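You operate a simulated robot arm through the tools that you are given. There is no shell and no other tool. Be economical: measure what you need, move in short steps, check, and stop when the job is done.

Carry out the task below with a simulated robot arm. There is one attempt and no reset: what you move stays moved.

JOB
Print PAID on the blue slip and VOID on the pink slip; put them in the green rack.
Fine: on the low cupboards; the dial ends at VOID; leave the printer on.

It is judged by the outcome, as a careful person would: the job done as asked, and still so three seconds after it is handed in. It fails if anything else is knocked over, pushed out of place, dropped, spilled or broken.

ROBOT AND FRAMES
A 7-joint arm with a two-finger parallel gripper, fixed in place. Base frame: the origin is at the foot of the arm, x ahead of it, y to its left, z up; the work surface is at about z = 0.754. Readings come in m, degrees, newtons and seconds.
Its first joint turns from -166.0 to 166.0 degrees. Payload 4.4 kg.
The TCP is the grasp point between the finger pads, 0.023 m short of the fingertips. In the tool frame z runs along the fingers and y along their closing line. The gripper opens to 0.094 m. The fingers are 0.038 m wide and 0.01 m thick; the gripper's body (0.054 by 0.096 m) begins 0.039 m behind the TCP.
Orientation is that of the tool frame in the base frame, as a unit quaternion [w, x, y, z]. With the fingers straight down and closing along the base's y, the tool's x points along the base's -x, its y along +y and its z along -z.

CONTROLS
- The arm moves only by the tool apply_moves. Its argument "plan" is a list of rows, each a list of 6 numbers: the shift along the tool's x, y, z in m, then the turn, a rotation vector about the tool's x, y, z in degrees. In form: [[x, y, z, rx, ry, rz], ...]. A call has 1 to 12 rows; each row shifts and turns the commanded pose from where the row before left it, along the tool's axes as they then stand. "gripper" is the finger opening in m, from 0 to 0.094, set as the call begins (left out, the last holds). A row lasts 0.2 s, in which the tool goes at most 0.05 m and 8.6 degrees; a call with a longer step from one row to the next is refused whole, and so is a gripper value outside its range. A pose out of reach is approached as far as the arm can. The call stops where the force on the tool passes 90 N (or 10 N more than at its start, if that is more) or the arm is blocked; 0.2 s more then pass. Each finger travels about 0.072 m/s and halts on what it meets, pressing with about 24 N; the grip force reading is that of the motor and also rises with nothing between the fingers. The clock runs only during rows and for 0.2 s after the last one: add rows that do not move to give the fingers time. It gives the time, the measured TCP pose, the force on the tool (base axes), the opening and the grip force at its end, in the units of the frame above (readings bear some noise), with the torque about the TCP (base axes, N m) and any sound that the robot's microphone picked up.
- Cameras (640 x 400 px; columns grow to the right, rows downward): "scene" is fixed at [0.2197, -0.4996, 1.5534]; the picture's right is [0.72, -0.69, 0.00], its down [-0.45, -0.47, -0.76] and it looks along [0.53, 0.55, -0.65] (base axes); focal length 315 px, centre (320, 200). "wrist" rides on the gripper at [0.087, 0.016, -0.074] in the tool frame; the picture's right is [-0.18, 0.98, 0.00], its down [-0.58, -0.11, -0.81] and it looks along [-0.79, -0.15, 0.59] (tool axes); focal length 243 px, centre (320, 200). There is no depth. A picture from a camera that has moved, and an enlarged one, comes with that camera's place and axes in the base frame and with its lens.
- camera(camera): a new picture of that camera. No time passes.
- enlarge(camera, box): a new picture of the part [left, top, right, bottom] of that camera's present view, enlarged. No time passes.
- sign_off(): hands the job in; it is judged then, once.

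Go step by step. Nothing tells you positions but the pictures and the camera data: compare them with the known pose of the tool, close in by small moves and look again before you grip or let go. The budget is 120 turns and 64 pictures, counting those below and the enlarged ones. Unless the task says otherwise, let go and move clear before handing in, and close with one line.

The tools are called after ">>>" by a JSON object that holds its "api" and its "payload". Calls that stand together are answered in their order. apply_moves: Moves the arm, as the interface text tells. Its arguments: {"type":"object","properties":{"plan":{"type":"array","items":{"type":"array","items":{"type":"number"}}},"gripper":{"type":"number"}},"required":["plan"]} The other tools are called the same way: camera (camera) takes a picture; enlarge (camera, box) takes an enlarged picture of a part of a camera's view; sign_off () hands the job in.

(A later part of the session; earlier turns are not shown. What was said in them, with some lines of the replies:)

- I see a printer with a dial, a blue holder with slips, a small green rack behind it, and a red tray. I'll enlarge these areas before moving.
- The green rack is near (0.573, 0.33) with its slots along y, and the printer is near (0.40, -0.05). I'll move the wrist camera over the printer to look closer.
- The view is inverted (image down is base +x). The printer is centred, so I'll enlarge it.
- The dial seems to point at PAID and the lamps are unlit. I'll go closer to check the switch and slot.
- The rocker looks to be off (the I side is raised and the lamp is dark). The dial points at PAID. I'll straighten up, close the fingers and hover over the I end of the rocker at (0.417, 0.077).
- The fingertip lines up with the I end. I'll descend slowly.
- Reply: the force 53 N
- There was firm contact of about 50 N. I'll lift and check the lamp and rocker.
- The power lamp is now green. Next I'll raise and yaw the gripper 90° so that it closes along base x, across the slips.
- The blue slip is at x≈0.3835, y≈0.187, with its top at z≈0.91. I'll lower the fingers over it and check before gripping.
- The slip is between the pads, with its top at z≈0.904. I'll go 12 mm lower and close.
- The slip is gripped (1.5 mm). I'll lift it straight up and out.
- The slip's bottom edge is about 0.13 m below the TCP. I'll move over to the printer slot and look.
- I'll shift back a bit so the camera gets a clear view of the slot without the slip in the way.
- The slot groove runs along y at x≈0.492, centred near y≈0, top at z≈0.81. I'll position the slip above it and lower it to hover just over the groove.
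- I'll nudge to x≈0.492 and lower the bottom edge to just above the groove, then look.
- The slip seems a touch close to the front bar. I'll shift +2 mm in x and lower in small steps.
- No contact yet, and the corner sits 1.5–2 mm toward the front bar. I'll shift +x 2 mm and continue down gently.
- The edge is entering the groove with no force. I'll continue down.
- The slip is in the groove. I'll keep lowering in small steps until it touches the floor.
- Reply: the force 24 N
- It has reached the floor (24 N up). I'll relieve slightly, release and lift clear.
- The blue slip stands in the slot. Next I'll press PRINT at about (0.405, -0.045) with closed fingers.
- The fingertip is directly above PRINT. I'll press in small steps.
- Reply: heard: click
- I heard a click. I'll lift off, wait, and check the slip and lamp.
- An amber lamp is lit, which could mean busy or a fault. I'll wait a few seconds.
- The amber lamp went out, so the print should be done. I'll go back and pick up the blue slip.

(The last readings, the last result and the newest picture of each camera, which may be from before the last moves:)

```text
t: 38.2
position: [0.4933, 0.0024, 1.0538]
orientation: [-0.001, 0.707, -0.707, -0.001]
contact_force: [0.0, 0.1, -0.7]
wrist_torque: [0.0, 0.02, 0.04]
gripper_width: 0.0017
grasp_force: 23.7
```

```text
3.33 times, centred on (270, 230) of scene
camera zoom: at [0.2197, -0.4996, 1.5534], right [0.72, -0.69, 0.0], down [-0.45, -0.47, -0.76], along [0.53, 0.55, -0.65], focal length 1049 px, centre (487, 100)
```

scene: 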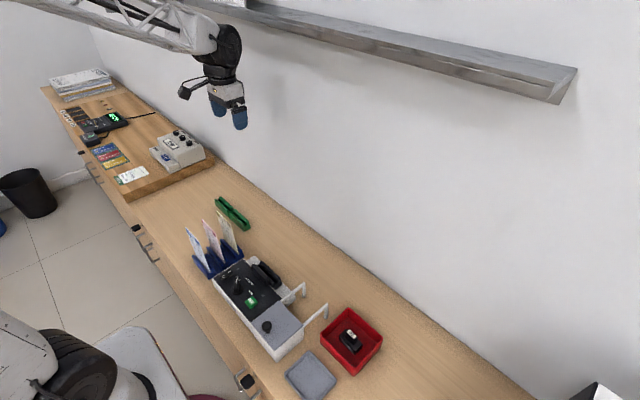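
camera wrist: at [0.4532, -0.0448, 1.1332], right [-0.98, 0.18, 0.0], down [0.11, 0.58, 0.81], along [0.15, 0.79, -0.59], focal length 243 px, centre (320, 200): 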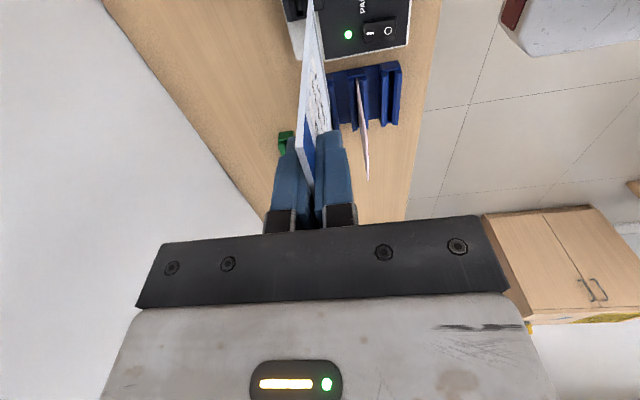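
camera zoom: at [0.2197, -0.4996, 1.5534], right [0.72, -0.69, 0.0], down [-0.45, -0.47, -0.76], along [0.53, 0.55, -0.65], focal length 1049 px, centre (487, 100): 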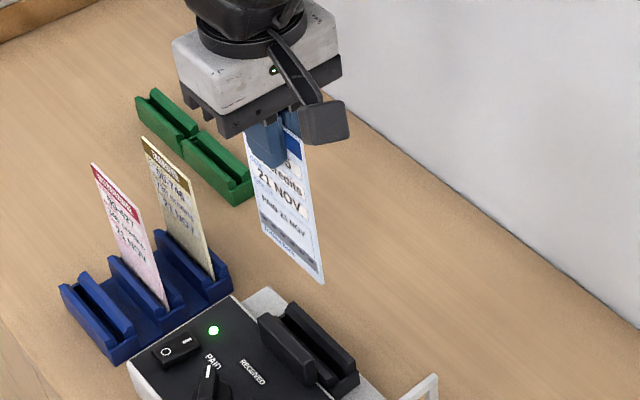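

"PAID 21 NOV" is printed on the blue slip. Next I'll move toward the green rack to view it.

>>> {"api": "apply_moves", "payload": {"plan": [[0, -0.032, -0.03, 0, 0, 0], [-0.04, 0, 0, 0, 0, 0], [-0.04, 0, 0, 0, 0, 0], [-0.04, 0, 0, 0, 0, 0], [-0.04, 0, 0, 0, 0, 0], [-0.04, 0, 0, 0, 0, 0], [-0.04, 0, 0, 0, 0, 0], [0, 0, 0, 0, 0, 0]]}}

>>> {"api": "enlarge", "payload": {"camera": "wrist", "box": [160, 0, 360, 130]}}

>>> {"api": "enlarge", "payload": {"camera": "scene", "box": [190, 170, 270, 250]}}

```text
t: 40.0
position: [0.5252, 0.2419, 1.0837]
orientation: [0.0, 0.707, -0.707, 0.0]
contact_force: [0.4, 0.2, 0.5]
wrist_torque: [-0.01, 0.0, -0.01]
gripper_width: 0.0018
grasp_force: 24.4
```

```text
3.08 times, centred on (260, 65) of wrist
camera zoom: at [0.5076, 0.1559, 1.1563], right [-0.98, 0.18, 0.0], down [0.11, 0.58, 0.81], along [0.15, 0.79, -0.59], focal length 746 px, centre (505, 615)
```

zoom: 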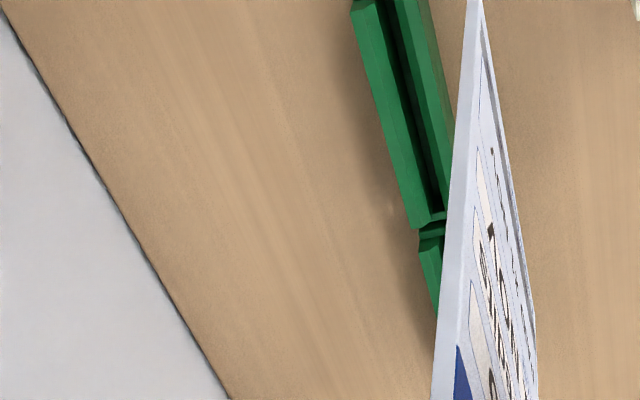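

```text
5.00 times, centred on (230, 210) of scene
camera zoom: at [0.2197, -0.4996, 1.5534], right [0.72, -0.69, 0.0], down [-0.45, -0.47, -0.76], along [0.53, 0.55, -0.65], focal length 1573 px, centre (770, 150)
```

zoom: 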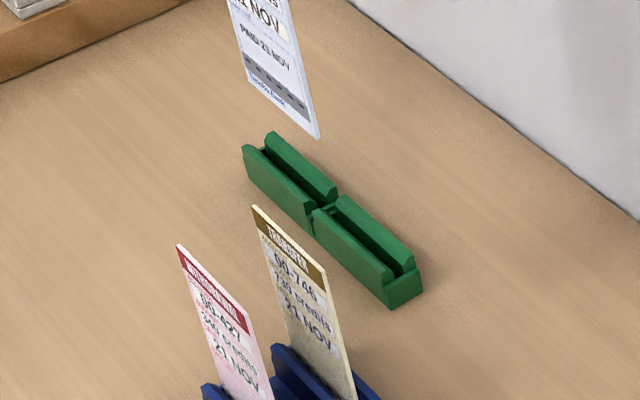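

The rack's groove is at x≈0.573, divider at y≈0.326. I'll take the slip over the far compartment (y≈0.373) and lower it to hover.

>>> {"api": "apply_moves", "payload": {"plan": [[-0.0437, -0.0158, 0, 0, 0, 0], [-0.0437, -0.0158, 0, 0, 0, 0], [-0.0437, -0.0158, 0, 0, 0, 0], [0, 0, 0.04, 0, 0, 0], [0, 0, 0.04, 0, 0, 0], [0, 0, 0.04, 0, 0, 0], [0, 0, 0, 0, 0, 0]]}}

>>> {"api": "enlarge", "payload": {"camera": "wrist", "box": [260, 0, 380, 80]}}

>>> {"api": "enlarge", "payload": {"camera": "scene", "box": [210, 180, 260, 230]}}

```text
t: 41.6
position: [0.5713, 0.373, 0.9616]
orientation: [-0.001, 0.707, -0.707, 0.0]
contact_force: [-0.9, -0.5, -0.2]
wrist_torque: [0.01, -0.01, -0.01]
gripper_width: 0.0017
grasp_force: 23.8
```

```text
5.00 times, centred on (320, 40) of wrist
camera zoom: at [0.5542, 0.2866, 1.036], right [-0.98, 0.18, 0.0], down [0.11, 0.58, 0.81], along [0.15, 0.79, -0.59], focal length 1213 px, centre (320, 1000)
```

zoom: 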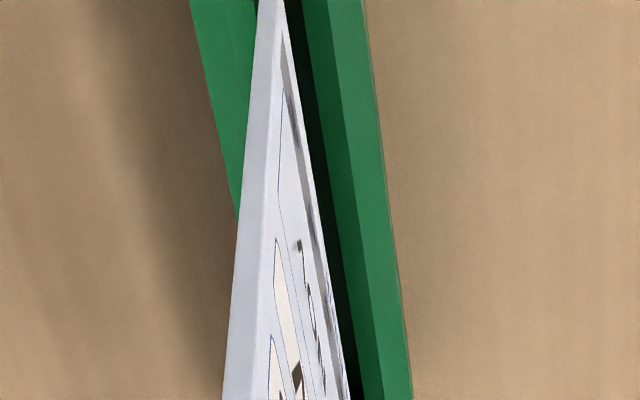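

```text
8.00 times, centred on (235, 205) of scene
camera zoom: at [0.2197, -0.4996, 1.5534], right [0.72, -0.69, 0.0], down [-0.45, -0.47, -0.76], along [0.53, 0.55, -0.65], focal length 2517 px, centre (1000, 160)
```

zoom: 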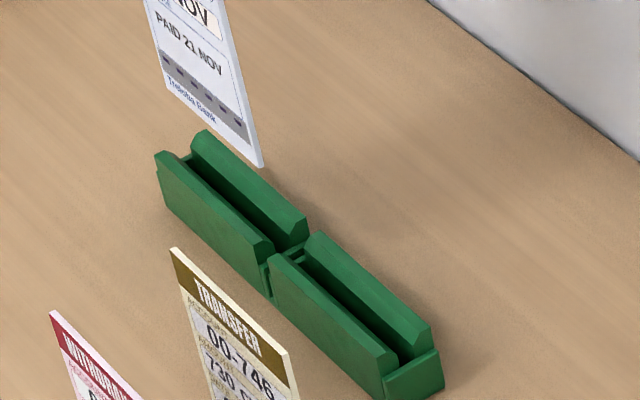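

I'll shift +3 mm in x and lower so the bottom edge is just above the rack.

>>> {"api": "apply_moves", "payload": {"plan": [[-0.001, -0.003, 0.01, 0, 0, 0], [0, 0, 0.016, 0, 0, 0], [0, 0, 0, 0, 0, 0]]}}

>>> {"api": "enlarge", "payload": {"camera": "scene", "box": [215, 180, 255, 220]}}

```text
t: 42.4
position: [0.575, 0.3742, 0.9373]
orientation: [0.0, 0.707, -0.707, 0.001]
contact_force: [0.7, -0.1, -0.1]
wrist_torque: [0.02, 0.02, -0.01]
gripper_width: 0.0016
grasp_force: 23.9
```

```text
10.00 times, centred on (235, 200) of scene
camera zoom: at [0.2197, -0.4996, 1.5534], right [0.72, -0.69, 0.0], down [-0.45, -0.47, -0.76], along [0.53, 0.55, -0.65], focal length 3146 px, centre (1170, 200)
```

zoom: 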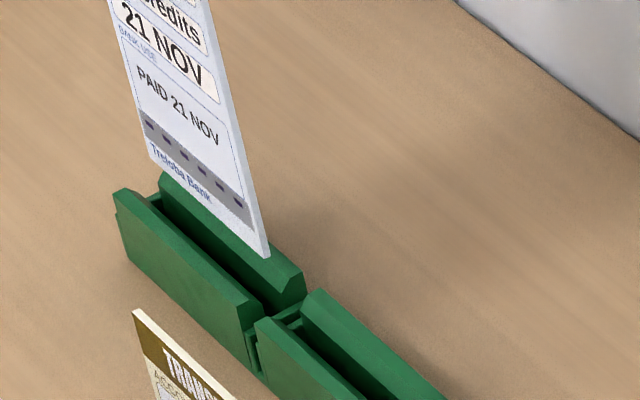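

>>> {"api": "apply_moves", "payload": {"plan": [[0, 0.001, 0.008, 0, 0, 0], [0, 0, 0.006, 0, 0, 0], [0, 0, 0, 0, 0, 0]]}}

>>> {"api": "enlarge", "payload": {"camera": "scene", "box": [220, 190, 250, 220]}}

```text
t: 43.2
position: [0.5757, 0.373, 0.9238]
orientation: [0.0, 0.707, -0.707, 0.0]
contact_force: [0.1, 0.9, 0.7]
wrist_torque: [-0.03, -0.04, 0.02]
gripper_width: 0.0017
grasp_force: 24.0
```

```text
13.33 times, centred on (235, 205) of scene
camera zoom: at [0.2197, -0.4996, 1.5534], right [0.72, -0.69, 0.0], down [-0.45, -0.47, -0.76], along [0.53, 0.55, -0.65], focal length 4195 px, centre (1453, 133)
```

zoom: 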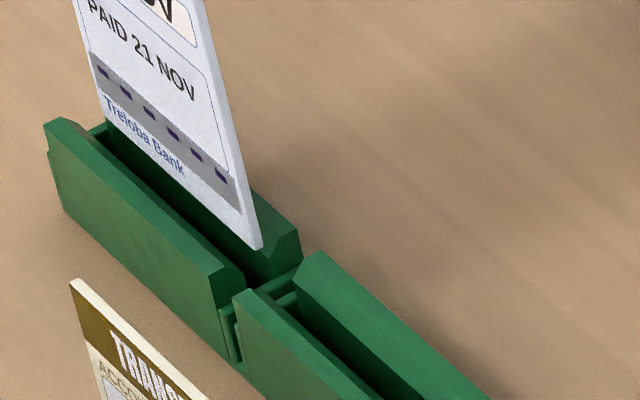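

>>> {"api": "apply_moves", "payload": {"plan": [[0, 0, 0.006, 0, 0, 0], [0, 0, 0.004, 0, 0, 0], [0, 0, 0, 0, 0, 0]]}}

>>> {"api": "enlarge", "payload": {"camera": "scene", "box": [220, 190, 250, 220]}}

```text
t: 44.0
position: [0.575, 0.3737, 0.9151]
orientation: [0.0, 0.707, -0.707, 0.0]
contact_force: [-0.3, 0.3, 0.3]
wrist_torque: [0.02, -0.07, -0.04]
gripper_width: 0.0018
grasp_force: 23.5
```

```text
13.33 times, centred on (235, 205) of scene
camera zoom: at [0.2197, -0.4996, 1.5534], right [0.72, -0.69, 0.0], down [-0.45, -0.47, -0.76], along [0.53, 0.55, -0.65], focal length 4195 px, centre (1453, 133)
```

zoom: 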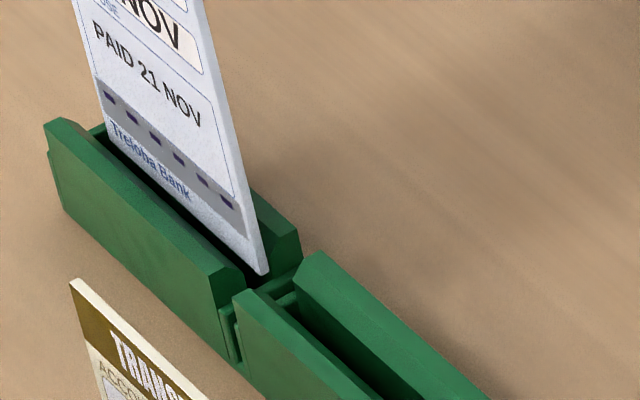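

>>> {"api": "apply_moves", "payload": {"plan": [[0, 0.001, 0.002, 0, 0, 0], [0, 0, 0.003, 0, 0, 0], [0, 0, 0, 0, 0, 0]]}}

>>> {"api": "enlarge", "payload": {"camera": "scene", "box": [220, 190, 250, 220]}}

```text
t: 44.8
position: [0.574, 0.3732, 0.9096]
orientation: [-0.001, 0.707, -0.707, 0.0]
contact_force: [0.3, 0.2, -0.5]
wrist_torque: [0.02, 0.0, 0.0]
gripper_width: 0.0017
grasp_force: 23.8
```

```text
13.33 times, centred on (235, 205) of scene
camera zoom: at [0.2197, -0.4996, 1.5534], right [0.72, -0.69, 0.0], down [-0.45, -0.47, -0.76], along [0.53, 0.55, -0.65], focal length 4195 px, centre (1453, 133)
```

zoom: 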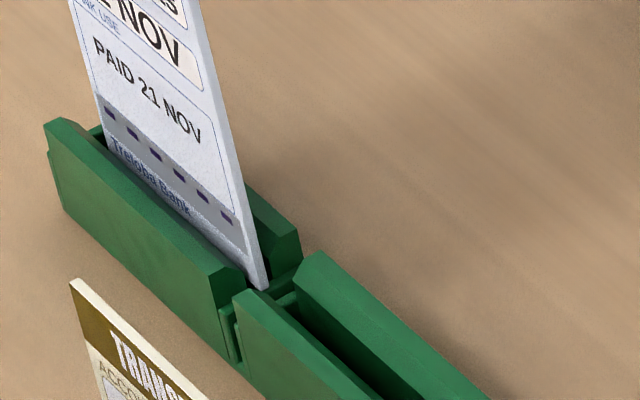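

The slip is in the groove. I'll continue down to the floor.

>>> {"api": "apply_moves", "payload": {"plan": [[0, 0, 0.003, 0, 0, 0], [0, 0, 0.003, 0, 0, 0], [0, 0, 0.003, 0, 0, 0], [0, 0, 0.003, 0, 0, 0], [0, 0, 0, 0, 0, 0]]}}

```text
t: 46.0
position: [0.5741, 0.373, 0.8967]
orientation: [0.0, 0.707, -0.707, 0.0]
contact_force: [0.2, 3.9, 20.2]
wrist_torque: [-0.23, -0.03, -0.02]
gripper_width: 0.0016
grasp_force: 23.7
```

The force is at the near corner and pushing +y, so it may be catching on the end plate. I'll look.

>>> {"api": "enlarge", "payload": {"camera": "scene", "box": [215, 185, 255, 225]}}

>>> {"api": "enlarge", "payload": {"camera": "wrist", "box": [240, 0, 400, 100]}}

```text
10.00 times, centred on (235, 205) of scene
camera zoom: at [0.2197, -0.4996, 1.5534], right [0.72, -0.69, 0.0], down [-0.45, -0.47, -0.76], along [0.53, 0.55, -0.65], focal length 3146 px, centre (1170, 150)
```

zoom: 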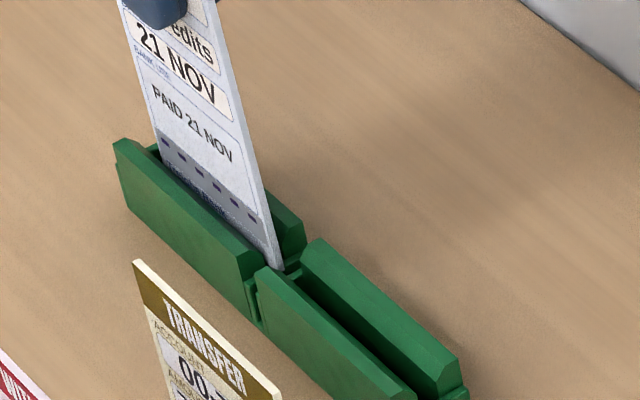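

```text
4.00 times, centred on (320, 50) of wrist
camera zoom: at [0.5563, 0.2869, 0.9701], right [-0.98, 0.18, 0.0], down [0.11, 0.58, 0.81], along [0.15, 0.79, -0.59], focal length 970 px, centre (320, 800)
```

zoom: 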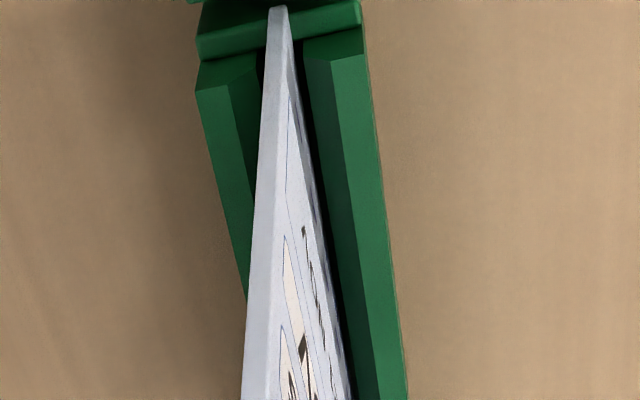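

The slip's near corner sits on the end ledge, so it needs about +9 mm in y. I'll raise slightly, shift and lower again.

>>> {"api": "apply_moves", "payload": {"plan": [[0, 0, -0.007, 0, 0, 0], [-0.009, 0, 0, 0, 0, 0], [0, 0, 0.003, 0, 0, 0], [0, 0, 0.003, 0, 0, 0], [0, 0, 0, 0, 0, 0]]}}

>>> {"api": "enlarge", "payload": {"camera": "wrist", "box": [240, 0, 400, 100]}}

```text
t: 47.2
position: [0.5741, 0.3834, 0.8985]
orientation: [0.0, -0.707, 0.708, 0.0]
contact_force: [-0.2, -0.2, 0.3]
wrist_torque: [0.01, 0.0, -0.01]
gripper_width: 0.0017
grasp_force: 24.5
```

```text
4.00 times, centred on (320, 50) of wrist
camera zoom: at [0.5557, 0.2957, 0.9715], right [-0.98, 0.18, 0.0], down [0.11, 0.58, 0.81], along [0.15, 0.79, -0.59], focal length 970 px, centre (320, 800)
```

zoom: 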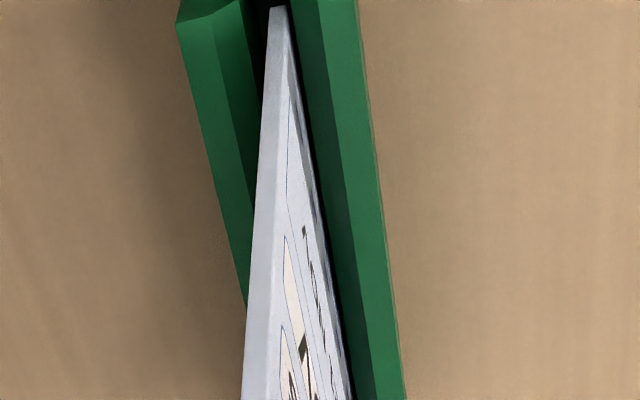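

Now it is clear of the ledge. I'll lower until contact.

>>> {"api": "apply_moves", "payload": {"plan": [[0, 0, 0.003, 0, 0, 0], [0, 0, 0.002, 0, 0, 0], [0, 0, 0, 0, 0, 0]]}}

```text
t: 48.0
position: [0.5735, 0.382, 0.8934]
orientation: [0.0, 0.708, -0.706, 0.0]
contact_force: [0.0, 0.2, -0.3]
wrist_torque: [0.01, 0.01, 0.0]
gripper_width: 0.0017
grasp_force: 24.0
```

>>> {"api": "apply_moves", "payload": {"plan": [[0, 0, 0.002, 0, 0, 0], [0, 0, 0.002, 0, 0, 0], [0, 0, 0, 0, 0, 0]]}}

```text
t: 48.8
position: [0.5739, 0.3823, 0.8888]
orientation: [0.0, -0.707, 0.707, -0.001]
contact_force: [-0.2, 0.0, 0.0]
wrist_torque: [0.0, 0.01, -0.01]
gripper_width: 0.0018
grasp_force: 24.0
```

>>> {"api": "apply_moves", "payload": {"plan": [[0, 0, 0.002, 0, 0, 0], [0, 0, 0.002, 0, 0, 0], [0, 0, 0, 0, 0, 0]]}}

```text
t: 49.6
position: [0.5739, 0.382, 0.8864]
orientation: [-0.001, 0.707, -0.707, 0.0]
contact_force: [0.0, 0.6, -0.1]
wrist_torque: [-0.01, -0.01, 0.02]
gripper_width: 0.0017
grasp_force: 23.6
```

>>> {"api": "apply_moves", "payload": {"plan": [[0, 0, 0.002, 0, 0, 0], [0, 0, 0, 0, 0, 0]]}}

```text
t: 50.2
position: [0.5749, 0.3833, 0.8829]
orientation: [0.0, -0.707, 0.708, 0.0]
contact_force: [0.2, 0.2, -0.2]
wrist_torque: [0.02, -0.01, 0.01]
gripper_width: 0.0017
grasp_force: 23.8
```

>>> {"api": "enlarge", "payload": {"camera": "scene", "box": [215, 170, 265, 220]}}

```text
8.00 times, centred on (240, 195) of scene
camera zoom: at [0.2197, -0.4996, 1.5534], right [0.72, -0.69, 0.0], down [-0.45, -0.47, -0.76], along [0.53, 0.55, -0.65], focal length 2517 px, centre (960, 240)
```

zoom: 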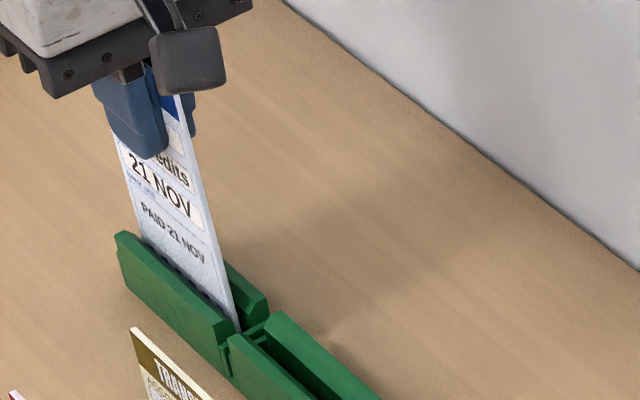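

It's deep in the groove and well seated. A bit further to touch the floor.

>>> {"api": "apply_moves", "payload": {"plan": [[0, 0, 0.002, 0, 0, 0], [0, 0, 0, 0, 0, 0]]}}

```text
t: 50.8
position: [0.5734, 0.3826, 0.8804]
orientation: [0.0, -0.707, 0.707, 0.0]
contact_force: [-0.5, -0.5, 0.2]
wrist_torque: [0.03, -0.01, -0.01]
gripper_width: 0.0016
grasp_force: 23.9
```

>>> {"api": "apply_moves", "payload": {"plan": [[0, 0, 0.002, 0, 0, 0], [0, 0, 0, 0, 0, 0]]}}

```text
t: 51.4
position: [0.5742, 0.3837, 0.8796]
orientation: [-0.002, 0.708, -0.707, 0.0]
contact_force: [-0.6, -3.6, 20.1]
wrist_torque: [0.41, 0.09, 0.04]
gripper_width: 0.0018
grasp_force: 24.1
```

Floor contact, so I'll release and back off.

>>> {"api": "apply_moves", "payload": {"gripper": 0.04, "plan": [[0, 0, -0.001, 0, 0, 0], [0, 0, 0, 0, 0, 0], [0, 0, 0, 0, 0, 0], [0, 0, -0.03, 0, 0, 0], [0, 0, -0.04, 0, 0, 0], [0, 0, -0.04, 0, 0, 0], [0, 0, -0.04, 0, 0, 0]]}}

>>> {"api": "enlarge", "payload": {"camera": "scene", "box": [190, 150, 290, 250]}}

>>> {"api": "camera", "payload": {"camera": "wrist"}}

```text
t: 53.0
position: [0.5767, 0.3821, 1.0282]
orientation: [0.001, -0.707, 0.708, -0.001]
contact_force: [-1.3, -0.8, 0.3]
wrist_torque: [0.04, 0.0, 0.0]
gripper_width: 0.04
grasp_force: 0.1
```

```text
4.00 times, centred on (240, 200) of scene
camera zoom: at [0.2197, -0.4996, 1.5534], right [0.72, -0.69, 0.0], down [-0.45, -0.47, -0.76], along [0.53, 0.55, -0.65], focal length 1258 px, centre (640, 200)
```

zoom: 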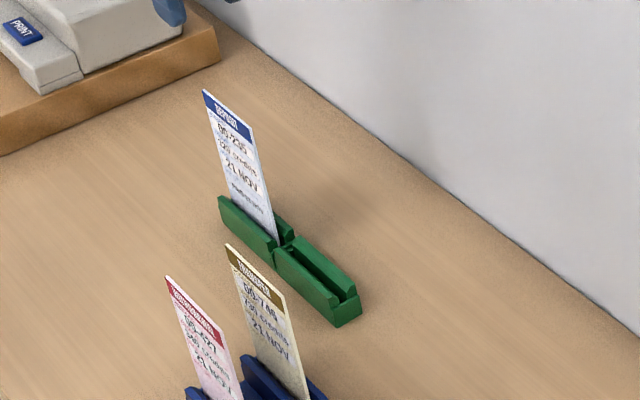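

```text
10 pictures are left
camera wrist: at [0.5571, 0.296, 1.1013], right [-0.98, 0.18, 0.0], down [0.11, 0.58, 0.81], along [0.15, 0.79, -0.59], focal length 243 px, centre (320, 200)
```

wrist: 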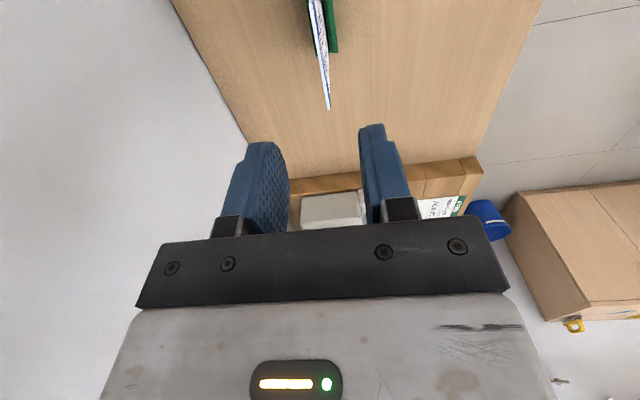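

The blue slip is standing in the rack. Pictures are limited (10 left), so I'll be sparing. Next I'll turn the dial from PAID to VOID: move above it and yaw the fingers so they straddle the lever.

>>> {"api": "apply_moves", "payload": {"plan": [[0.0405, 0.0195, 0, 0, 0, 0], [0.0405, 0.0195, 0, 0, 0, 0], [0.0405, 0.0195, 0, 0, 0, 0], [0.0405, 0.0195, 0, 0, 0, 0], [0.0405, 0.0195, 0, 0, 0, 0], [0.0405, 0.0195, 0, 0, 0, 0], [0.0405, 0.0195, 0, 0, 0, 0], [0.0405, 0.0195, 0, 0, 0, 0], [0.0405, 0.0192, 0, 0, 0, 0], [0, 0, 0, 0, 0, 8.4], [0, 0, 0, 0, 0, 8.4], [0, 0, 0, 0, 0, 8.4]]}}

>>> {"api": "apply_moves", "payload": {"plan": [[0, 0, 0, 0, 0, 8.4], [0, 0, 0, 0, 0, 8.4], [0, 0, 0.045, 0, 0, 0], [0, 0, 0.045, 0, 0, 0], [0, 0, 0.045, 0, 0, 0], [0, 0, 0, 0, 0, 0]]}}

>>> {"api": "camera", "payload": {"camera": "wrist"}}

```text
t: 55.6
position: [0.398, 0.0171, 1.0306]
orientation: [0.001, -0.535, 0.845, 0.0]
contact_force: [0.4, 0.1, 0.6]
wrist_torque: [0.01, -0.01, -0.01]
gripper_width: 0.04
grasp_force: 0.1
```

```text
t: 57.0
position: [0.3971, 0.0161, 0.8938]
orientation: [0.0, -0.407, 0.914, -0.001]
contact_force: [-0.2, 0.0, 0.0]
wrist_torque: [-0.02, -0.01, 0.02]
gripper_width: 0.0401
grasp_force: 0.1
```

```text
9 pictures are left
camera wrist: at [0.3271, -0.0373, 0.9673], right [-0.61, 0.79, 0.0], down [0.47, 0.36, 0.81], along [0.64, 0.49, -0.59], focal length 243 px, centre (320, 200)
```

wrist: 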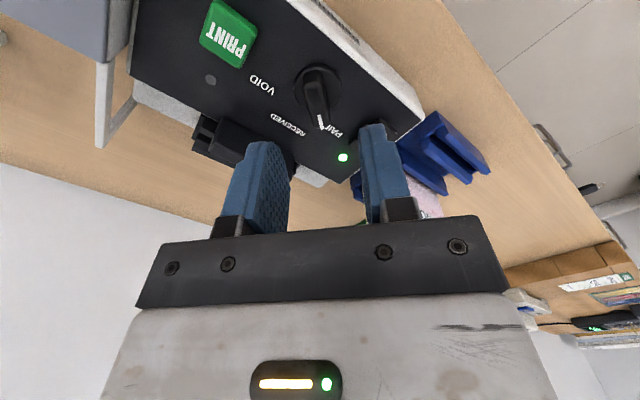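

The dial is at about (0.399, 0.015) with the lever between the fingers. I'll descend around it.

>>> {"api": "apply_moves", "payload": {"plan": [[-0.0005, -0.002, 0.03, 0, 0, 0], [0, 0, 0.02, 0, 0, 0], [0, 0, 0.007, 0, 0, 0], [0, 0, 0, 0, 0, 0]]}}

>>> {"api": "apply_moves", "payload": {"gripper": 0, "plan": [[0, 0, 0, 0, 0, 0], [0, 0, 0, 0, 0, 0], [0, 0, 0, 0, 0, 0]]}}

```text
t: 58.0
position: [0.4013, 0.0159, 0.8382]
orientation: [0.001, -0.407, 0.913, 0.0]
contact_force: [-0.7, 0.3, -0.3]
wrist_torque: [-0.01, 0.04, -0.02]
gripper_width: 0.0398
grasp_force: 0.2
```

```text
t: 58.8
position: [0.402, 0.0156, 0.8376]
orientation: [0.0, -0.406, 0.914, 0.001]
contact_force: [15.5, -24.5, -11.2]
wrist_torque: [-0.49, -0.19, -0.07]
gripper_width: 0.0128
grasp_force: 45.0
```

The knob is gripped at 12.8 mm, with a side load showing I'm slightly off-centre. I'll shift 1 mm toward it, then turn clockwise in small steps.

>>> {"api": "apply_moves", "payload": {"plan": [[0, -0.001, 0, 0, 0, 0], [0, 0, 0, 0, 0, 0]]}}

```text
t: 59.4
position: [0.4021, 0.0152, 0.8377]
orientation: [-0.001, -0.407, 0.913, 0.0]
contact_force: [6.0, 3.3, -2.0]
wrist_torque: [0.93, -0.87, 0.02]
gripper_width: 0.0133
grasp_force: 45.0
```

>>> {"api": "apply_moves", "payload": {"plan": [[0, 0, 0, 0, 0, 8], [0, 0, 0, 0, 0, 8], [0, 0, 0, 0, 0, 8]]}}

```text
t: 60.2
position: [0.4012, 0.0161, 0.838]
orientation: [0.0, -0.207, 0.978, 0.0]
contact_force: [-24.0, 49.2, 39.9]
wrist_torque: [1.02, 0.4, 0.11]
gripper_width: 0.013
grasp_force: 44.8
```

The load indicates that the knob's axis is about 3–4 mm toward (+x, +y). I'll re-centre on it before turning more.

>>> {"api": "apply_moves", "payload": {"plan": [[-0.0035, 0.0016, -0.0005, 0, 0, 0], [0, 0, 0, 0, 0, 0]]}}

```text
t: 60.8
position: [0.4033, 0.0173, 0.8368]
orientation: [-0.001, -0.207, 0.978, 0.0]
contact_force: [-7.9, -72.1, -16.4]
wrist_torque: [-1.22, 0.19, 0.01]
gripper_width: 0.013
grasp_force: 44.8
```

>>> {"api": "apply_moves", "payload": {"plan": [[0, -0.0008, 0, 0, 0, 0], [0, 0, 0, 0, 0, 0]]}}

```text
t: 61.4
position: [0.4029, 0.017, 0.8382]
orientation: [-0.001, -0.208, 0.978, 0.0]
contact_force: [-15.3, -53.6, -16.4]
wrist_torque: [-0.97, 0.33, 0.0]
gripper_width: 0.0129
grasp_force: 45.4
```

I'll loosen the fingers to about 17 mm so they push the lever with some play, then keep turning.

>>> {"api": "apply_moves", "payload": {"gripper": 0.017, "plan": [[0, 0, 0, 0, 0, 0], [0, 0, 0, 0, 0, 0]]}}

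>>> {"api": "apply_moves", "payload": {"plan": [[0, 0, 0, 0, 0, 8], [0, 0, 0, 0, 0, 8], [0, 0, 0, 0, 0, 8]]}}

```text
t: 62.0
position: [0.4046, 0.0175, 0.8399]
orientation: [0.001, -0.208, 0.978, -0.001]
contact_force: [0.1, 0.4, 0.0]
wrist_torque: [-0.03, -0.01, 0.03]
gripper_width: 0.0173
grasp_force: 0.1
```

```text
t: 62.8
position: [0.404, 0.0176, 0.8397]
orientation: [0.0, 0.001, 1.0, 0.0]
contact_force: [-0.2, -0.3, 1.1]
wrist_torque: [0.0, 0.0, 0.01]
gripper_width: 0.0171
grasp_force: 0.1
```

>>> {"api": "apply_moves", "payload": {"plan": [[0, 0, 0, 0, 0, 8], [0, 0, 0, 0, 0, 8], [0, 0, 0, 0, 0, 8], [0, 0, 0, 0, 0, 8], [0, 0, 0, 0, 0, 8], [0, 0, 0, 0, 0, 8], [0, 0, 0, 0, 0, 5], [0, 0, 0, 0, 0, 0]]}}

>>> {"api": "apply_moves", "payload": {"gripper": 0.04, "plan": [[0, 0, 0, 0, 0, 0], [0, 0, 0, 0, 0, 0], [0, 0, -0.04, 0, 0, 0], [0, 0, -0.045, 0, 0, 0], [0.045, 0, -0.01, 0, 0, 0], [0.045, 0, 0, 0, 0, 0]]}}

>>> {"api": "enlarge", "payload": {"camera": "scene", "box": [200, 240, 300, 320]}}

```text
t: 64.6
position: [0.405, 0.018, 0.8388]
orientation: [0.001, 0.447, 0.895, -0.001]
contact_force: [-1.2, -1.7, 0.6]
wrist_torque: [-0.02, 0.06, 0.07]
gripper_width: 0.018
grasp_force: 1.1
```

```text
t: 66.0
position: [0.3512, 0.0886, 0.9314]
orientation: [0.001, 0.447, 0.895, 0.001]
contact_force: [0.3, 0.6, 0.1]
wrist_torque: [-0.01, 0.04, -0.02]
gripper_width: 0.0401
grasp_force: 0.1
```

```text
5.00 times, centred on (250, 280) of scene
camera zoom: at [0.2197, -0.4996, 1.5534], right [0.72, -0.69, 0.0], down [-0.45, -0.47, -0.76], along [0.53, 0.55, -0.65], focal length 1573 px, centre (670, -200)
```

zoom: 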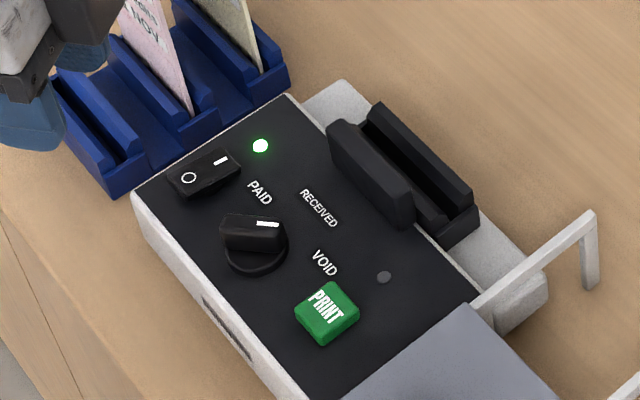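

>>> {"api": "enlarge", "payload": {"camera": "scene", "box": [238, 268, 278, 298]}}

```text
13.33 times, centred on (258, 283) of scene
camera zoom: at [0.2197, -0.4996, 1.5534], right [0.72, -0.69, 0.0], down [-0.45, -0.47, -0.76], along [0.53, 0.55, -0.65], focal length 4195 px, centre (1147, -907)
```

zoom: 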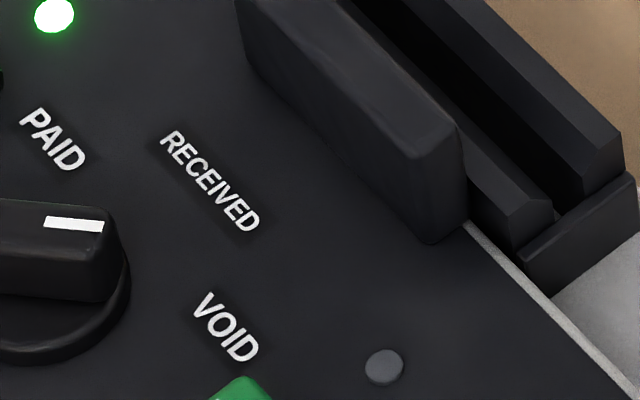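

The dial's mark is now at about -50°, mirroring the earlier PAID position, so it's at VOID. Next I'll go for the pink slip at (0.4305, 0.186), with the gripper yawed back.

>>> {"api": "apply_moves", "payload": {"plan": [[0, 0, -0.05, 0, 0, 0], [0, 0, -0.05, 0, 0, 0], [0, 0, 0, 0, 0, -8.5], [0, 0, 0, 0, 0, -8.5], [0, 0, 0, 0, 0, -8.5], [0, 0, 0, 0, 0, -8.5], [0, 0, 0, 0, 0, -8.5], [0, 0, 0, 0, 0, -8.5], [0, 0, 0, 0, 0, -8.5], [0, 0, 0, 0, 0, -8.5], [0, 0, 0, 0, 0, -8.5], [0, 0, 0, 0, 0, -8.5]]}}

>>> {"api": "apply_moves", "payload": {"gripper": 0.04, "plan": [[0, 0, 0, 0, 0, -8.286], [0, 0, 0, 0, 0, -8.286], [0, 0, 0, 0, 0, -8.286], [0, 0, 0, 0, 0, -8.286], [0, 0, 0, 0, 0, -8.286], [0, 0, 0, 0, 0, -8.286], [0, 0, 0, 0, 0, -8.286], [-0.0325, -0.0264, 0, 0, 0, 0], [-0.0325, -0.0264, 0, 0, 0, 0], [-0.0325, -0.0264, 0, 0, 0, 0], [0, 0, 0.045, 0, 0, 0], [0, 0, 0, 0, 0, 0]]}}

```text
t: 68.6
position: [0.3505, 0.0898, 1.0324]
orientation: [0.0, -0.277, 0.961, 0.0]
contact_force: [-0.3, 0.0, -0.4]
wrist_torque: [-0.03, 0.01, 0.01]
gripper_width: 0.0399
grasp_force: 0.0
```

```text
t: 71.2
position: [0.4267, 0.1889, 0.9861]
orientation: [0.001, 0.707, -0.707, 0.0]
contact_force: [0.0, 0.1, 0.4]
wrist_torque: [0.0, 0.01, 0.02]
gripper_width: 0.0401
grasp_force: 0.0
```

>>> {"api": "apply_moves", "payload": {"plan": [[0.0015, -0.0038, 0.03, 0, 0, 0], [0, 0, 0.03, 0, 0, 0], [0, 0, 0.02, 0, 0, 0], [0, 0, 0.0155, 0, 0, 0], [0, 0, 0, 0, 0, 0]]}}

>>> {"api": "apply_moves", "payload": {"gripper": 0, "plan": [[0, 0, 0, 0, 0, 0], [0, 0, 0, 0, 0, 0], [0, 0, 0, 0, 0, 0]]}}

```text
t: 72.4
position: [0.4314, 0.1856, 0.893]
orientation: [0.0, 0.707, -0.707, 0.0]
contact_force: [0.3, -0.2, -0.5]
wrist_torque: [0.01, -0.05, 0.05]
gripper_width: 0.04
grasp_force: 0.1
```

```text
t: 73.2
position: [0.4315, 0.1851, 0.8925]
orientation: [0.0, 0.707, -0.707, 0.0]
contact_force: [-0.1, -0.4, 0.5]
wrist_torque: [0.02, -0.02, -0.02]
gripper_width: 0.0014
grasp_force: 23.9
```

The pink slip is gripped. I'll lift it out and carry it to above the printer slot.

>>> {"api": "apply_moves", "payload": {"plan": [[0, 0, -0.02, 0, 0, 0], [0, 0, -0.03, 0, 0, 0], [0, 0, -0.04, 0, 0, 0], [0, 0, -0.04, 0, 0, 0], [0, 0, -0.04, 0, 0, 0], [0.0465, 0, 0, 0, 0, 0], [0.0465, 0, 0, 0, 0, 0], [0.0465, 0, 0, 0, 0, 0], [0.0465, 0, 0, 0, 0, 0], [0, -0.031, 0, 0, 0, 0], [0, -0.031, 0, 0, 0, 0], [0, 0, 0, 0, 0, 0]]}}

>>> {"api": "apply_moves", "payload": {"plan": [[0, 0, 0.04, 0, 0, 0], [0, 0, 0.04, 0, 0, 0], [0, 0, 0.03, 0, 0, 0], [0, 0, 0, 0, 0, 0], [0, 0, 0, 0, 0, 0]]}}

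```text
t: 75.8
position: [0.4955, 0.0001, 1.0624]
orientation: [0.001, 0.707, -0.707, 0.0]
contact_force: [-0.3, 0.8, 0.1]
wrist_torque: [0.03, 0.01, -0.01]
gripper_width: 0.0014
grasp_force: 24.4
```

```text
t: 77.0
position: [0.4953, -0.0006, 0.9527]
orientation: [0.0, -0.707, 0.707, 0.0]
contact_force: [0.8, 0.3, 0.1]
wrist_torque: [-0.04, 0.0, 0.0]
gripper_width: 0.0015
grasp_force: 24.6
```

>>> {"api": "apply_moves", "payload": {"plan": [[0, 0.0008, 0.008, 0, 0, 0], [0, 0, 0.006, 0, 0, 0], [0, 0, 0, 0, 0, 0]]}}

>>> {"api": "enlarge", "payload": {"camera": "scene", "box": [270, 262, 300, 292]}}

```text
t: 77.8
position: [0.4944, 0.0009, 0.9385]
orientation: [0.0, 0.707, -0.707, 0.001]
contact_force: [-0.8, -0.3, -0.1]
wrist_torque: [-0.02, -0.02, 0.01]
gripper_width: 0.0012
grasp_force: 24.1
```

```text
13.33 times, centred on (285, 277) of scene
camera zoom: at [0.2197, -0.4996, 1.5534], right [0.72, -0.69, 0.0], down [-0.45, -0.47, -0.76], along [0.53, 0.55, -0.65], focal length 4195 px, centre (787, -827)
```

zoom: 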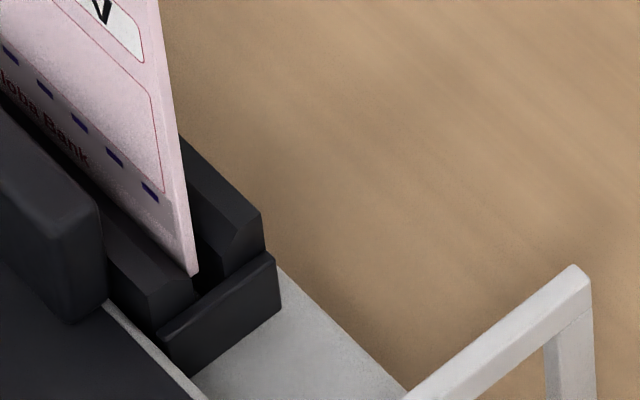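

It nearly matches the blue slip's successful alignment. I'll nudge +0.7 mm in x and lower with force checks.

>>> {"api": "apply_moves", "payload": {"plan": [[0, -0.0007, 0.002, 0, 0, 0], [0, 0, 0.003, 0, 0, 0], [0, 0, 0.002, 0, 0, 0], [0, 0, 0, 0, 0, 0]]}}

>>> {"api": "apply_moves", "payload": {"plan": [[0, 0, 0.003, 0, 0, 0], [0, 0, 0.003, 0, 0, 0], [0, 0, 0, 0, 0, 0]]}}

```text
t: 78.8
position: [0.4946, 0.0002, 0.9316]
orientation: [0.0, 0.707, -0.707, 0.0]
contact_force: [-0.6, 0.8, -0.2]
wrist_torque: [0.05, 0.01, 0.03]
gripper_width: 0.0017
grasp_force: 24.3
```

```text
t: 79.6
position: [0.4953, 0.0012, 0.925]
orientation: [0.0, 0.707, -0.707, 0.0]
contact_force: [0.5, -0.1, 0.5]
wrist_torque: [-0.02, 0.02, 0.02]
gripper_width: 0.0014
grasp_force: 24.3
```

>>> {"api": "apply_moves", "payload": {"plan": [[0, 0, 0.003, 0, 0, 0], [0, 0, 0.003, 0, 0, 0], [0, 0, 0.002, 0, 0, 0], [0, 0, 0, 0, 0, 0]]}}

```text
t: 80.6
position: [0.4957, 0.0004, 0.918]
orientation: [0.0, 0.707, -0.707, 0.001]
contact_force: [-0.6, 0.2, 9.3]
wrist_torque: [0.02, -0.01, 0.03]
gripper_width: 0.0015
grasp_force: 23.9
```

Floor contact at the expected height. I'll press 1 mm more to seat it, then release and lift.

>>> {"api": "apply_moves", "payload": {"plan": [[0, 0, 0.001, 0, 0, 0], [0, 0, 0, 0, 0, 0]]}}

>>> {"api": "apply_moves", "payload": {"gripper": 0.04, "plan": [[0, 0, -0.0005, 0, 0, 0], [0, 0, 0, 0, 0, 0], [0, 0, -0.03, 0, 0, 0], [0, 0, -0.04, 0, 0, 0], [0, 0, -0.036, 0, 0, 0], [0, 0, 0, 0, 0, 0]]}}

```text
t: 81.2
position: [0.4957, -0.0002, 0.9173]
orientation: [0.001, -0.707, 0.707, 0.0]
contact_force: [0.9, -0.4, 27.9]
wrist_torque: [0.04, 0.03, -0.01]
gripper_width: 0.0013
grasp_force: 23.7
```

```text
t: 82.6
position: [0.4935, -0.0008, 1.0218]
orientation: [0.0, 0.707, -0.707, 0.0]
contact_force: [-1.0, -0.8, -0.5]
wrist_torque: [-0.01, -0.01, 0.02]
gripper_width: 0.0398
grasp_force: 0.0
```

Next I'll press PRINT again, following the same path as before.

>>> {"api": "apply_moves", "payload": {"gripper": 0, "plan": [[0.0157, 0.0292, 0, 0, 0, 0], [0.0157, 0.0292, 0, 0, 0, 0], [0.0157, 0.0292, 0, 0, 0, 0], [0, 0, 0.045, 0, 0, 0], [0, 0, 0.045, 0, 0, 0], [0, 0, 0.045, 0, 0, 0], [0, 0, 0.03, 0, 0, 0], [0, 0, 0.016, 0, 0, 0], [0, 0, 0, 0, 0, 0]]}}

>>> {"api": "apply_moves", "payload": {"plan": [[0, 0, 0.003, 0, 0, 0], [0, 0, 0.002, 0, 0, 0]]}}

```text
t: 84.6
position: [0.4084, -0.0468, 0.8415]
orientation: [0.0, 0.708, -0.707, -0.001]
contact_force: [0.1, 0.3, -1.2]
wrist_torque: [0.03, 0.02, 0.0]
gripper_width: 0.0
grasp_force: 23.7
```

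```text
t: 85.2
position: [0.4072, -0.047, 0.8376]
orientation: [0.0, 0.708, -0.707, 0.0]
contact_force: [-0.2, -0.2, -0.1]
wrist_torque: [-0.01, 0.0, -0.02]
gripper_width: 0.0001
grasp_force: 23.7
```

>>> {"api": "apply_moves", "payload": {"plan": [[0, 0, 0.002, 0, 0, 0], [0, 0, 0.002, 0, 0, 0]]}}

```text
t: 85.8
position: [0.4086, -0.0465, 0.8334]
orientation: [-0.001, 0.707, -0.707, 0.0]
contact_force: [0.4, -0.6, 1.6]
wrist_torque: [-0.03, -0.03, -0.04]
gripper_width: 0.0002
grasp_force: 23.9
```

>>> {"api": "apply_moves", "payload": {"plan": [[0, 0, 0.001, 0, 0, 0]]}}

```text
t: 86.2
position: [0.4074, -0.0481, 0.8324]
orientation: [0.0, 0.708, -0.707, 0.0]
contact_force: [1.7, 1.4, 2.2]
wrist_torque: [0.02, -0.02, 0.01]
gripper_width: 0.0
grasp_force: 23.8
heard: click
```

Click heard. I'll lift, wait about 4 s for the print, then return above the slip.

>>> {"api": "apply_moves", "payload": {"plan": [[0, 0, -0.03, 0, 0, 0], [0, 0, -0.045, 0, 0, 0], [0, 0, -0.045, 0, 0, 0], [0, 0, -0.045, 0, 0, 0], [0, 0, -0.025, 0, 0, 0], [0, 0, 0, 0, 0, 0], [0, 0, 0, 0, 0, 0], [0, 0, 0, 0, 0, 0], [0, 0, 0, 0, 0, 0], [0, 0, 0, 0, 0, 0], [0, 0, 0, 0, 0, 0], [0, 0, 0, 0, 0, 0]]}}

>>> {"api": "apply_moves", "payload": {"gripper": 0.04, "plan": [[0, 0, 0, 0, 0, 0], [0, 0, 0, 0, 0, 0], [0, 0, 0, 0, 0, 0], [0, 0, 0, 0, 0, 0], [0, 0, 0, 0, 0, 0], [0, 0, 0, 0, 0, 0], [0, 0, 0, 0, 0, 0], [0, 0, 0, 0, 0, 0], [-0.0157, -0.0292, 0, 0, 0, 0], [-0.0157, -0.0292, 0, 0, 0, 0], [-0.0157, -0.0292, 0, 0, 0, 0], [0, 0, 0, 0, 0, 0]]}}

>>> {"api": "enlarge", "payload": {"camera": "scene", "box": [220, 220, 320, 320]}}

```text
t: 88.8
position: [0.407, -0.0468, 1.0236]
orientation: [0.0, -0.707, 0.707, 0.0]
contact_force: [-0.3, 0.3, -0.4]
wrist_torque: [0.02, 0.02, 0.02]
gripper_width: 0.0
grasp_force: 24.3
```

```text
t: 91.4
position: [0.4949, 0.001, 1.0218]
orientation: [0.0, 0.707, -0.707, -0.001]
contact_force: [0.2, 0.1, 0.0]
wrist_torque: [0.0, -0.01, -0.01]
gripper_width: 0.0405
grasp_force: 0.0
```

```text
4.00 times, centred on (270, 270) of scene
camera zoom: at [0.2197, -0.4996, 1.5534], right [0.72, -0.69, 0.0], down [-0.45, -0.47, -0.76], along [0.53, 0.55, -0.65], focal length 1258 px, centre (520, -80)
```

zoom: 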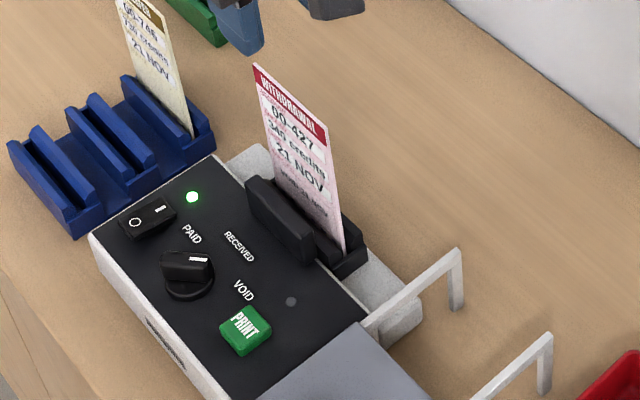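

The amber lamp is off again. I'll grip the pink slip, lift it, and read the print.

>>> {"api": "apply_moves", "payload": {"plan": [[0, 0, 0.035, 0, 0, 0], [0, 0, 0.035, 0, 0, 0], [0, 0, 0.0355, 0, 0, 0], [0, 0, 0, 0, 0, 0]]}}

>>> {"api": "apply_moves", "payload": {"gripper": 0, "plan": [[0, 0, 0, 0, 0, 0], [0, 0, 0, 0, 0, 0], [0, 0, 0, 0, 0, 0]]}}

>>> {"api": "apply_moves", "payload": {"plan": [[0, 0, -0.01, 0, 0, 0], [0, 0, -0.02, 0, 0, 0], [0, 0, -0.03, 0, 0, 0], [0, 0, -0.04, 0, 0, 0], [0, 0, -0.04, 0, 0, 0], [0, 0, -0.03, 0, 0, 0]]}}

>>> {"api": "enlarge", "payload": {"camera": "scene", "box": [230, 150, 330, 250]}}

```text
t: 92.4
position: [0.4934, 0.0008, 0.915]
orientation: [0.0, -0.706, 0.708, 0.0]
contact_force: [-1.2, 0.7, -0.5]
wrist_torque: [-0.01, -0.01, -0.01]
gripper_width: 0.0402
grasp_force: 0.1
```

```text
t: 93.2
position: [0.4931, -0.0022, 0.9143]
orientation: [-0.001, -0.707, 0.707, 0.0]
contact_force: [0.0, -0.1, -0.6]
wrist_torque: [0.03, 0.0, -0.04]
gripper_width: 0.0017
grasp_force: 23.8
```

```text
t: 94.6
position: [0.4943, -0.0005, 1.0858]
orientation: [0.0, 0.707, -0.707, 0.0]
contact_force: [-0.2, 0.1, 0.0]
wrist_torque: [0.01, 0.0, 0.0]
gripper_width: 0.0015
grasp_force: 23.9
```

```text
4.00 times, centred on (280, 200) of scene
camera zoom: at [0.2197, -0.4996, 1.5534], right [0.72, -0.69, 0.0], down [-0.45, -0.47, -0.76], along [0.53, 0.55, -0.65], focal length 1258 px, centre (480, 200)
```

zoom: 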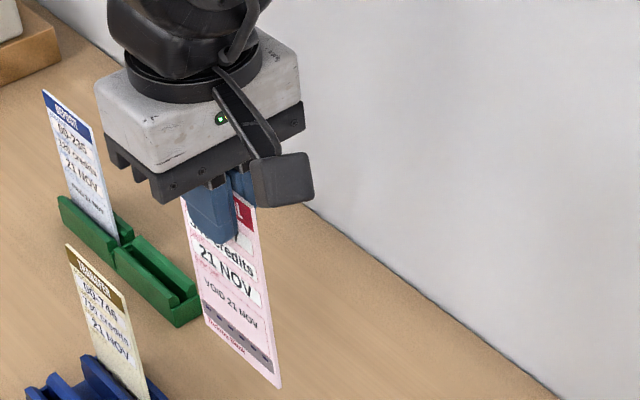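

"VOID 21 NOV" is printed. I'll carry the pink slip to the near compartment (x 0.5737, y≈0.2825).

>>> {"api": "apply_moves", "payload": {"plan": [[0, -0.0397, 0, 0, 0, 0], [0, -0.0397, 0, 0, 0, 0], [-0.0404, 0, 0, 0, 0, 0], [-0.0404, 0, 0, 0, 0, 0], [-0.0404, 0, 0, 0, 0, 0], [-0.0404, 0, 0, 0, 0, 0], [-0.0404, 0, 0, 0, 0, 0], [-0.0404, 0, 0, 0, 0, 0], [-0.0404, 0, 0, 0, 0, 0], [0, 0, 0, 0, 0, 0], [0, 0, 0, 0, 0, 0]]}}

>>> {"api": "apply_moves", "payload": {"plan": [[0, 0, 0.045, 0, 0, 0], [0, 0, 0.045, 0, 0, 0], [0, 0, 0.045, 0, 0, 0], [0, 0, 0.02, 0, 0, 0], [0, 0, 0, 0, 0, 0], [0, 0, 0, 0, 0, 0]]}}

```text
t: 97.0
position: [0.5732, 0.2817, 1.0867]
orientation: [0.001, -0.707, 0.707, 0.0]
contact_force: [-0.8, 0.0, 0.1]
wrist_torque: [-0.01, -0.01, -0.01]
gripper_width: 0.0015
grasp_force: 23.8
```

```text
t: 98.4
position: [0.5732, 0.2827, 0.9315]
orientation: [0.0, 0.707, -0.707, 0.0]
contact_force: [1.1, 1.4, -0.5]
wrist_torque: [0.03, 0.03, 0.02]
gripper_width: 0.0015
grasp_force: 23.7
```

>>> {"api": "apply_moves", "payload": {"plan": [[0, -0.0005, 0.01, 0, 0, 0], [0, 0, 0.006, 0, 0, 0], [0, 0, 0, 0, 0, 0]]}}

>>> {"api": "enlarge", "payload": {"camera": "scene", "box": [225, 195, 265, 235]}}

```text
t: 99.2
position: [0.5749, 0.2837, 0.9169]
orientation: [0.0, 0.707, -0.707, 0.0]
contact_force: [0.4, -0.2, -0.6]
wrist_torque: [0.01, -0.03, 0.01]
gripper_width: 0.0016
grasp_force: 24.4
```

```text
10.00 times, centred on (245, 215) of scene
camera zoom: at [0.2197, -0.4996, 1.5534], right [0.72, -0.69, 0.0], down [-0.45, -0.47, -0.76], along [0.53, 0.55, -0.65], focal length 3146 px, centre (1070, 50)
```

zoom: 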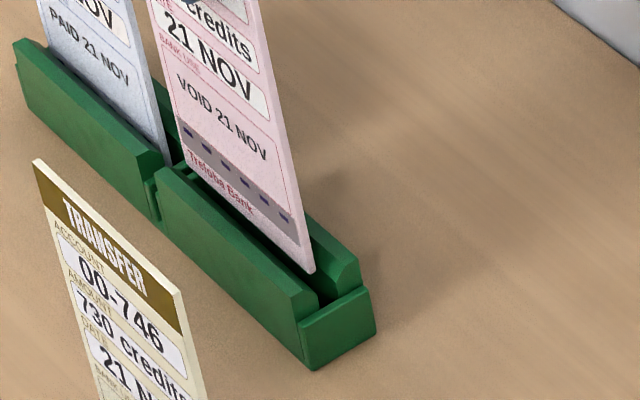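

>>> {"api": "apply_moves", "payload": {"plan": [[0.0005, 0.001, 0.002, 0, 0, 0], [0, 0, 0.003, 0, 0, 0], [0, 0, 0.002, 0, 0, 0], [0, 0, 0, 0, 0, 0]]}}

```text
t: 100.2
position: [0.5741, 0.2815, 0.9096]
orientation: [0.0, -0.707, 0.707, 0.0]
contact_force: [1.1, -0.4, -0.4]
wrist_torque: [-0.01, 0.02, -0.01]
gripper_width: 0.0018
grasp_force: 24.3
```

>>> {"api": "apply_moves", "payload": {"plan": [[0, 0, 0.002, 0, 0, 0], [0, 0, 0.002, 0, 0, 0], [0, 0, 0, 0, 0, 0]]}}

>>> {"api": "enlarge", "payload": {"camera": "scene", "box": [235, 205, 265, 235]}}

```text
t: 101.0
position: [0.5739, 0.2825, 0.9064]
orientation: [0.0, 0.708, -0.707, 0.0]
contact_force: [0.3, 0.2, -0.1]
wrist_torque: [0.01, 0.0, 0.0]
gripper_width: 0.0018
grasp_force: 24.0
```

```text
13.33 times, centred on (250, 220) of scene
camera zoom: at [0.2197, -0.4996, 1.5534], right [0.72, -0.69, 0.0], down [-0.45, -0.47, -0.76], along [0.53, 0.55, -0.65], focal length 4195 px, centre (1253, -67)
```

zoom: 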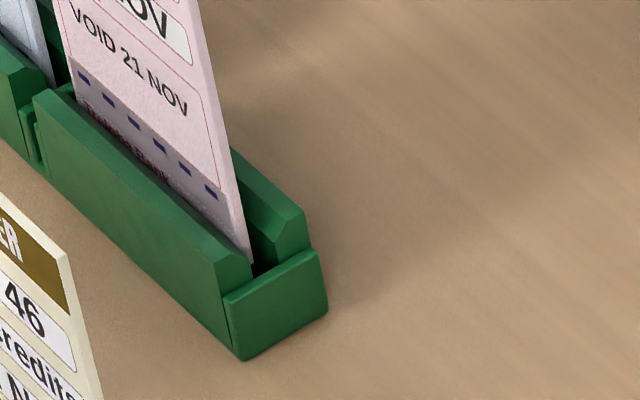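

It's in the groove and clear of the near ledge. I'll keep lowering with force checks.

>>> {"api": "apply_moves", "payload": {"plan": [[0, 0, 0.003, 0, 0, 0], [0, 0, 0.003, 0, 0, 0], [0, 0, 0.002, 0, 0, 0], [0, 0, 0, 0, 0, 0]]}}

```text
t: 102.0
position: [0.5744, 0.2829, 0.8973]
orientation: [0.0, -0.707, 0.707, 0.001]
contact_force: [-0.3, -0.2, -0.8]
wrist_torque: [0.0, 0.0, -0.02]
gripper_width: 0.0018
grasp_force: 23.8
```

>>> {"api": "apply_moves", "payload": {"plan": [[0, 0, 0.002, 0, 0, 0], [0, 0, 0.002, 0, 0, 0], [0, 0, 0, 0, 0, 0]]}}

>>> {"api": "apply_moves", "payload": {"plan": [[0, 0, 0.002, 0, 0, 0], [0, 0, 0, 0, 0, 0]]}}

>>> {"api": "apply_moves", "payload": {"plan": [[0, 0, 0.002, 0, 0, 0], [0, 0, 0, 0, 0, 0]]}}

```text
t: 102.8
position: [0.5745, 0.2806, 0.8932]
orientation: [0.0, 0.707, -0.707, 0.0]
contact_force: [-1.4, -1.1, -0.2]
wrist_torque: [0.01, -0.02, 0.0]
gripper_width: 0.0017
grasp_force: 24.1
```

```text
t: 103.4
position: [0.5744, 0.2815, 0.8905]
orientation: [0.0, 0.707, -0.707, 0.0]
contact_force: [-0.4, -0.5, 0.3]
wrist_torque: [0.02, 0.01, 0.01]
gripper_width: 0.0017
grasp_force: 24.3
```

```text
t: 104.0
position: [0.5745, 0.2824, 0.8887]
orientation: [-0.001, 0.707, -0.707, 0.0]
contact_force: [0.2, -1.2, 15.9]
wrist_torque: [-0.06, 0.09, 0.04]
gripper_width: 0.0016
grasp_force: 24.1
```

Even floor contact at the centre. I'll release and back away.

>>> {"api": "apply_moves", "payload": {"gripper": 0.04, "plan": [[0, 0, -0.0008, 0, 0, 0], [0, 0, 0, 0, 0, 0], [0, 0, 0, 0, 0, 0], [0, 0, -0.03, 0, 0, 0], [0, 0, -0.04, 0, 0, 0], [0, 0, -0.045, 0, 0, 0], [0, 0, -0.045, 0, 0, 0], [0.045, 0.01, 0, 0, 0, 0], [0.045, 0.01, 0, 0, 0, 0], [0.045, 0.01, 0, 0, 0, 0], [0, 0, 0, 0, 0, 0]]}}

>>> {"api": "enlarge", "payload": {"camera": "scene", "box": [170, 150, 350, 330]}}

```text
t: 106.4
position: [0.5398, 0.1476, 1.0524]
orientation: [0.0, 0.708, -0.707, 0.001]
contact_force: [0.2, 1.3, -0.3]
wrist_torque: [0.0, -0.01, -0.01]
gripper_width: 0.0399
grasp_force: 0.1
```

```text
2.22 times, centred on (260, 240) of scene
camera zoom: at [0.2197, -0.4996, 1.5534], right [0.72, -0.69, 0.0], down [-0.45, -0.47, -0.76], along [0.53, 0.55, -0.65], focal length 699 px, centre (453, 111)
```

zoom: 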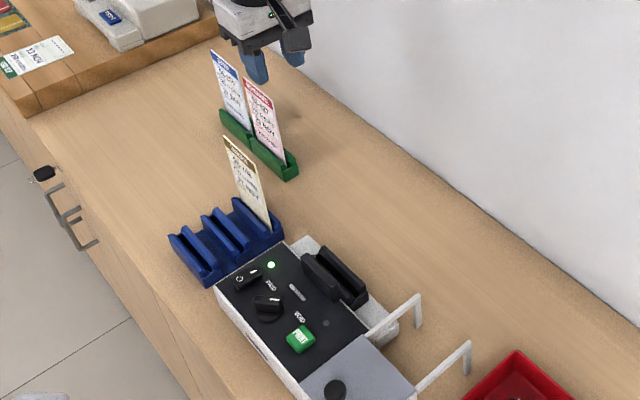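

Both slips appear to stand in the green rack. One last close look to confirm they're seated.

>>> {"api": "enlarge", "payload": {"camera": "scene", "box": [220, 165, 270, 210]}}

```text
8.89 times, centred on (245, 188) of scene
camera zoom: at [0.2197, -0.4996, 1.5534], right [0.72, -0.69, 0.0], down [-0.45, -0.47, -0.76], along [0.53, 0.55, -0.65], focal length 2796 px, centre (987, 311)
```

zoom: 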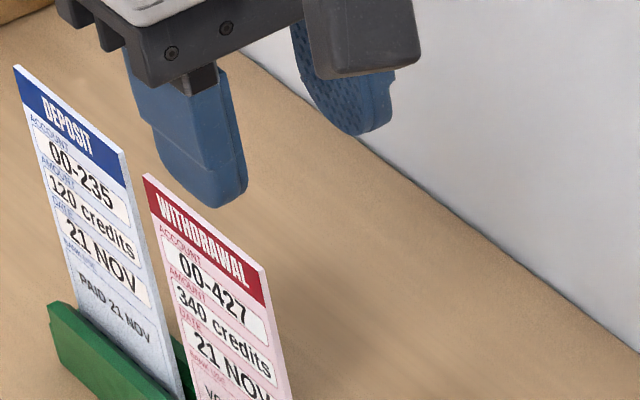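

Both slips stand upright in the green rack, the blue one printed PAID and the pink one VOID. The dial is at VOID, the printer is on, and the gripper is clear.

>>> {"api": "sign_off", "payload": {}}

```text
The job is handed in.
```

The blue slip is printed PAID and the pink slip VOID. Both stand in the green rack, the dial is at VOID, and the printer is still on.
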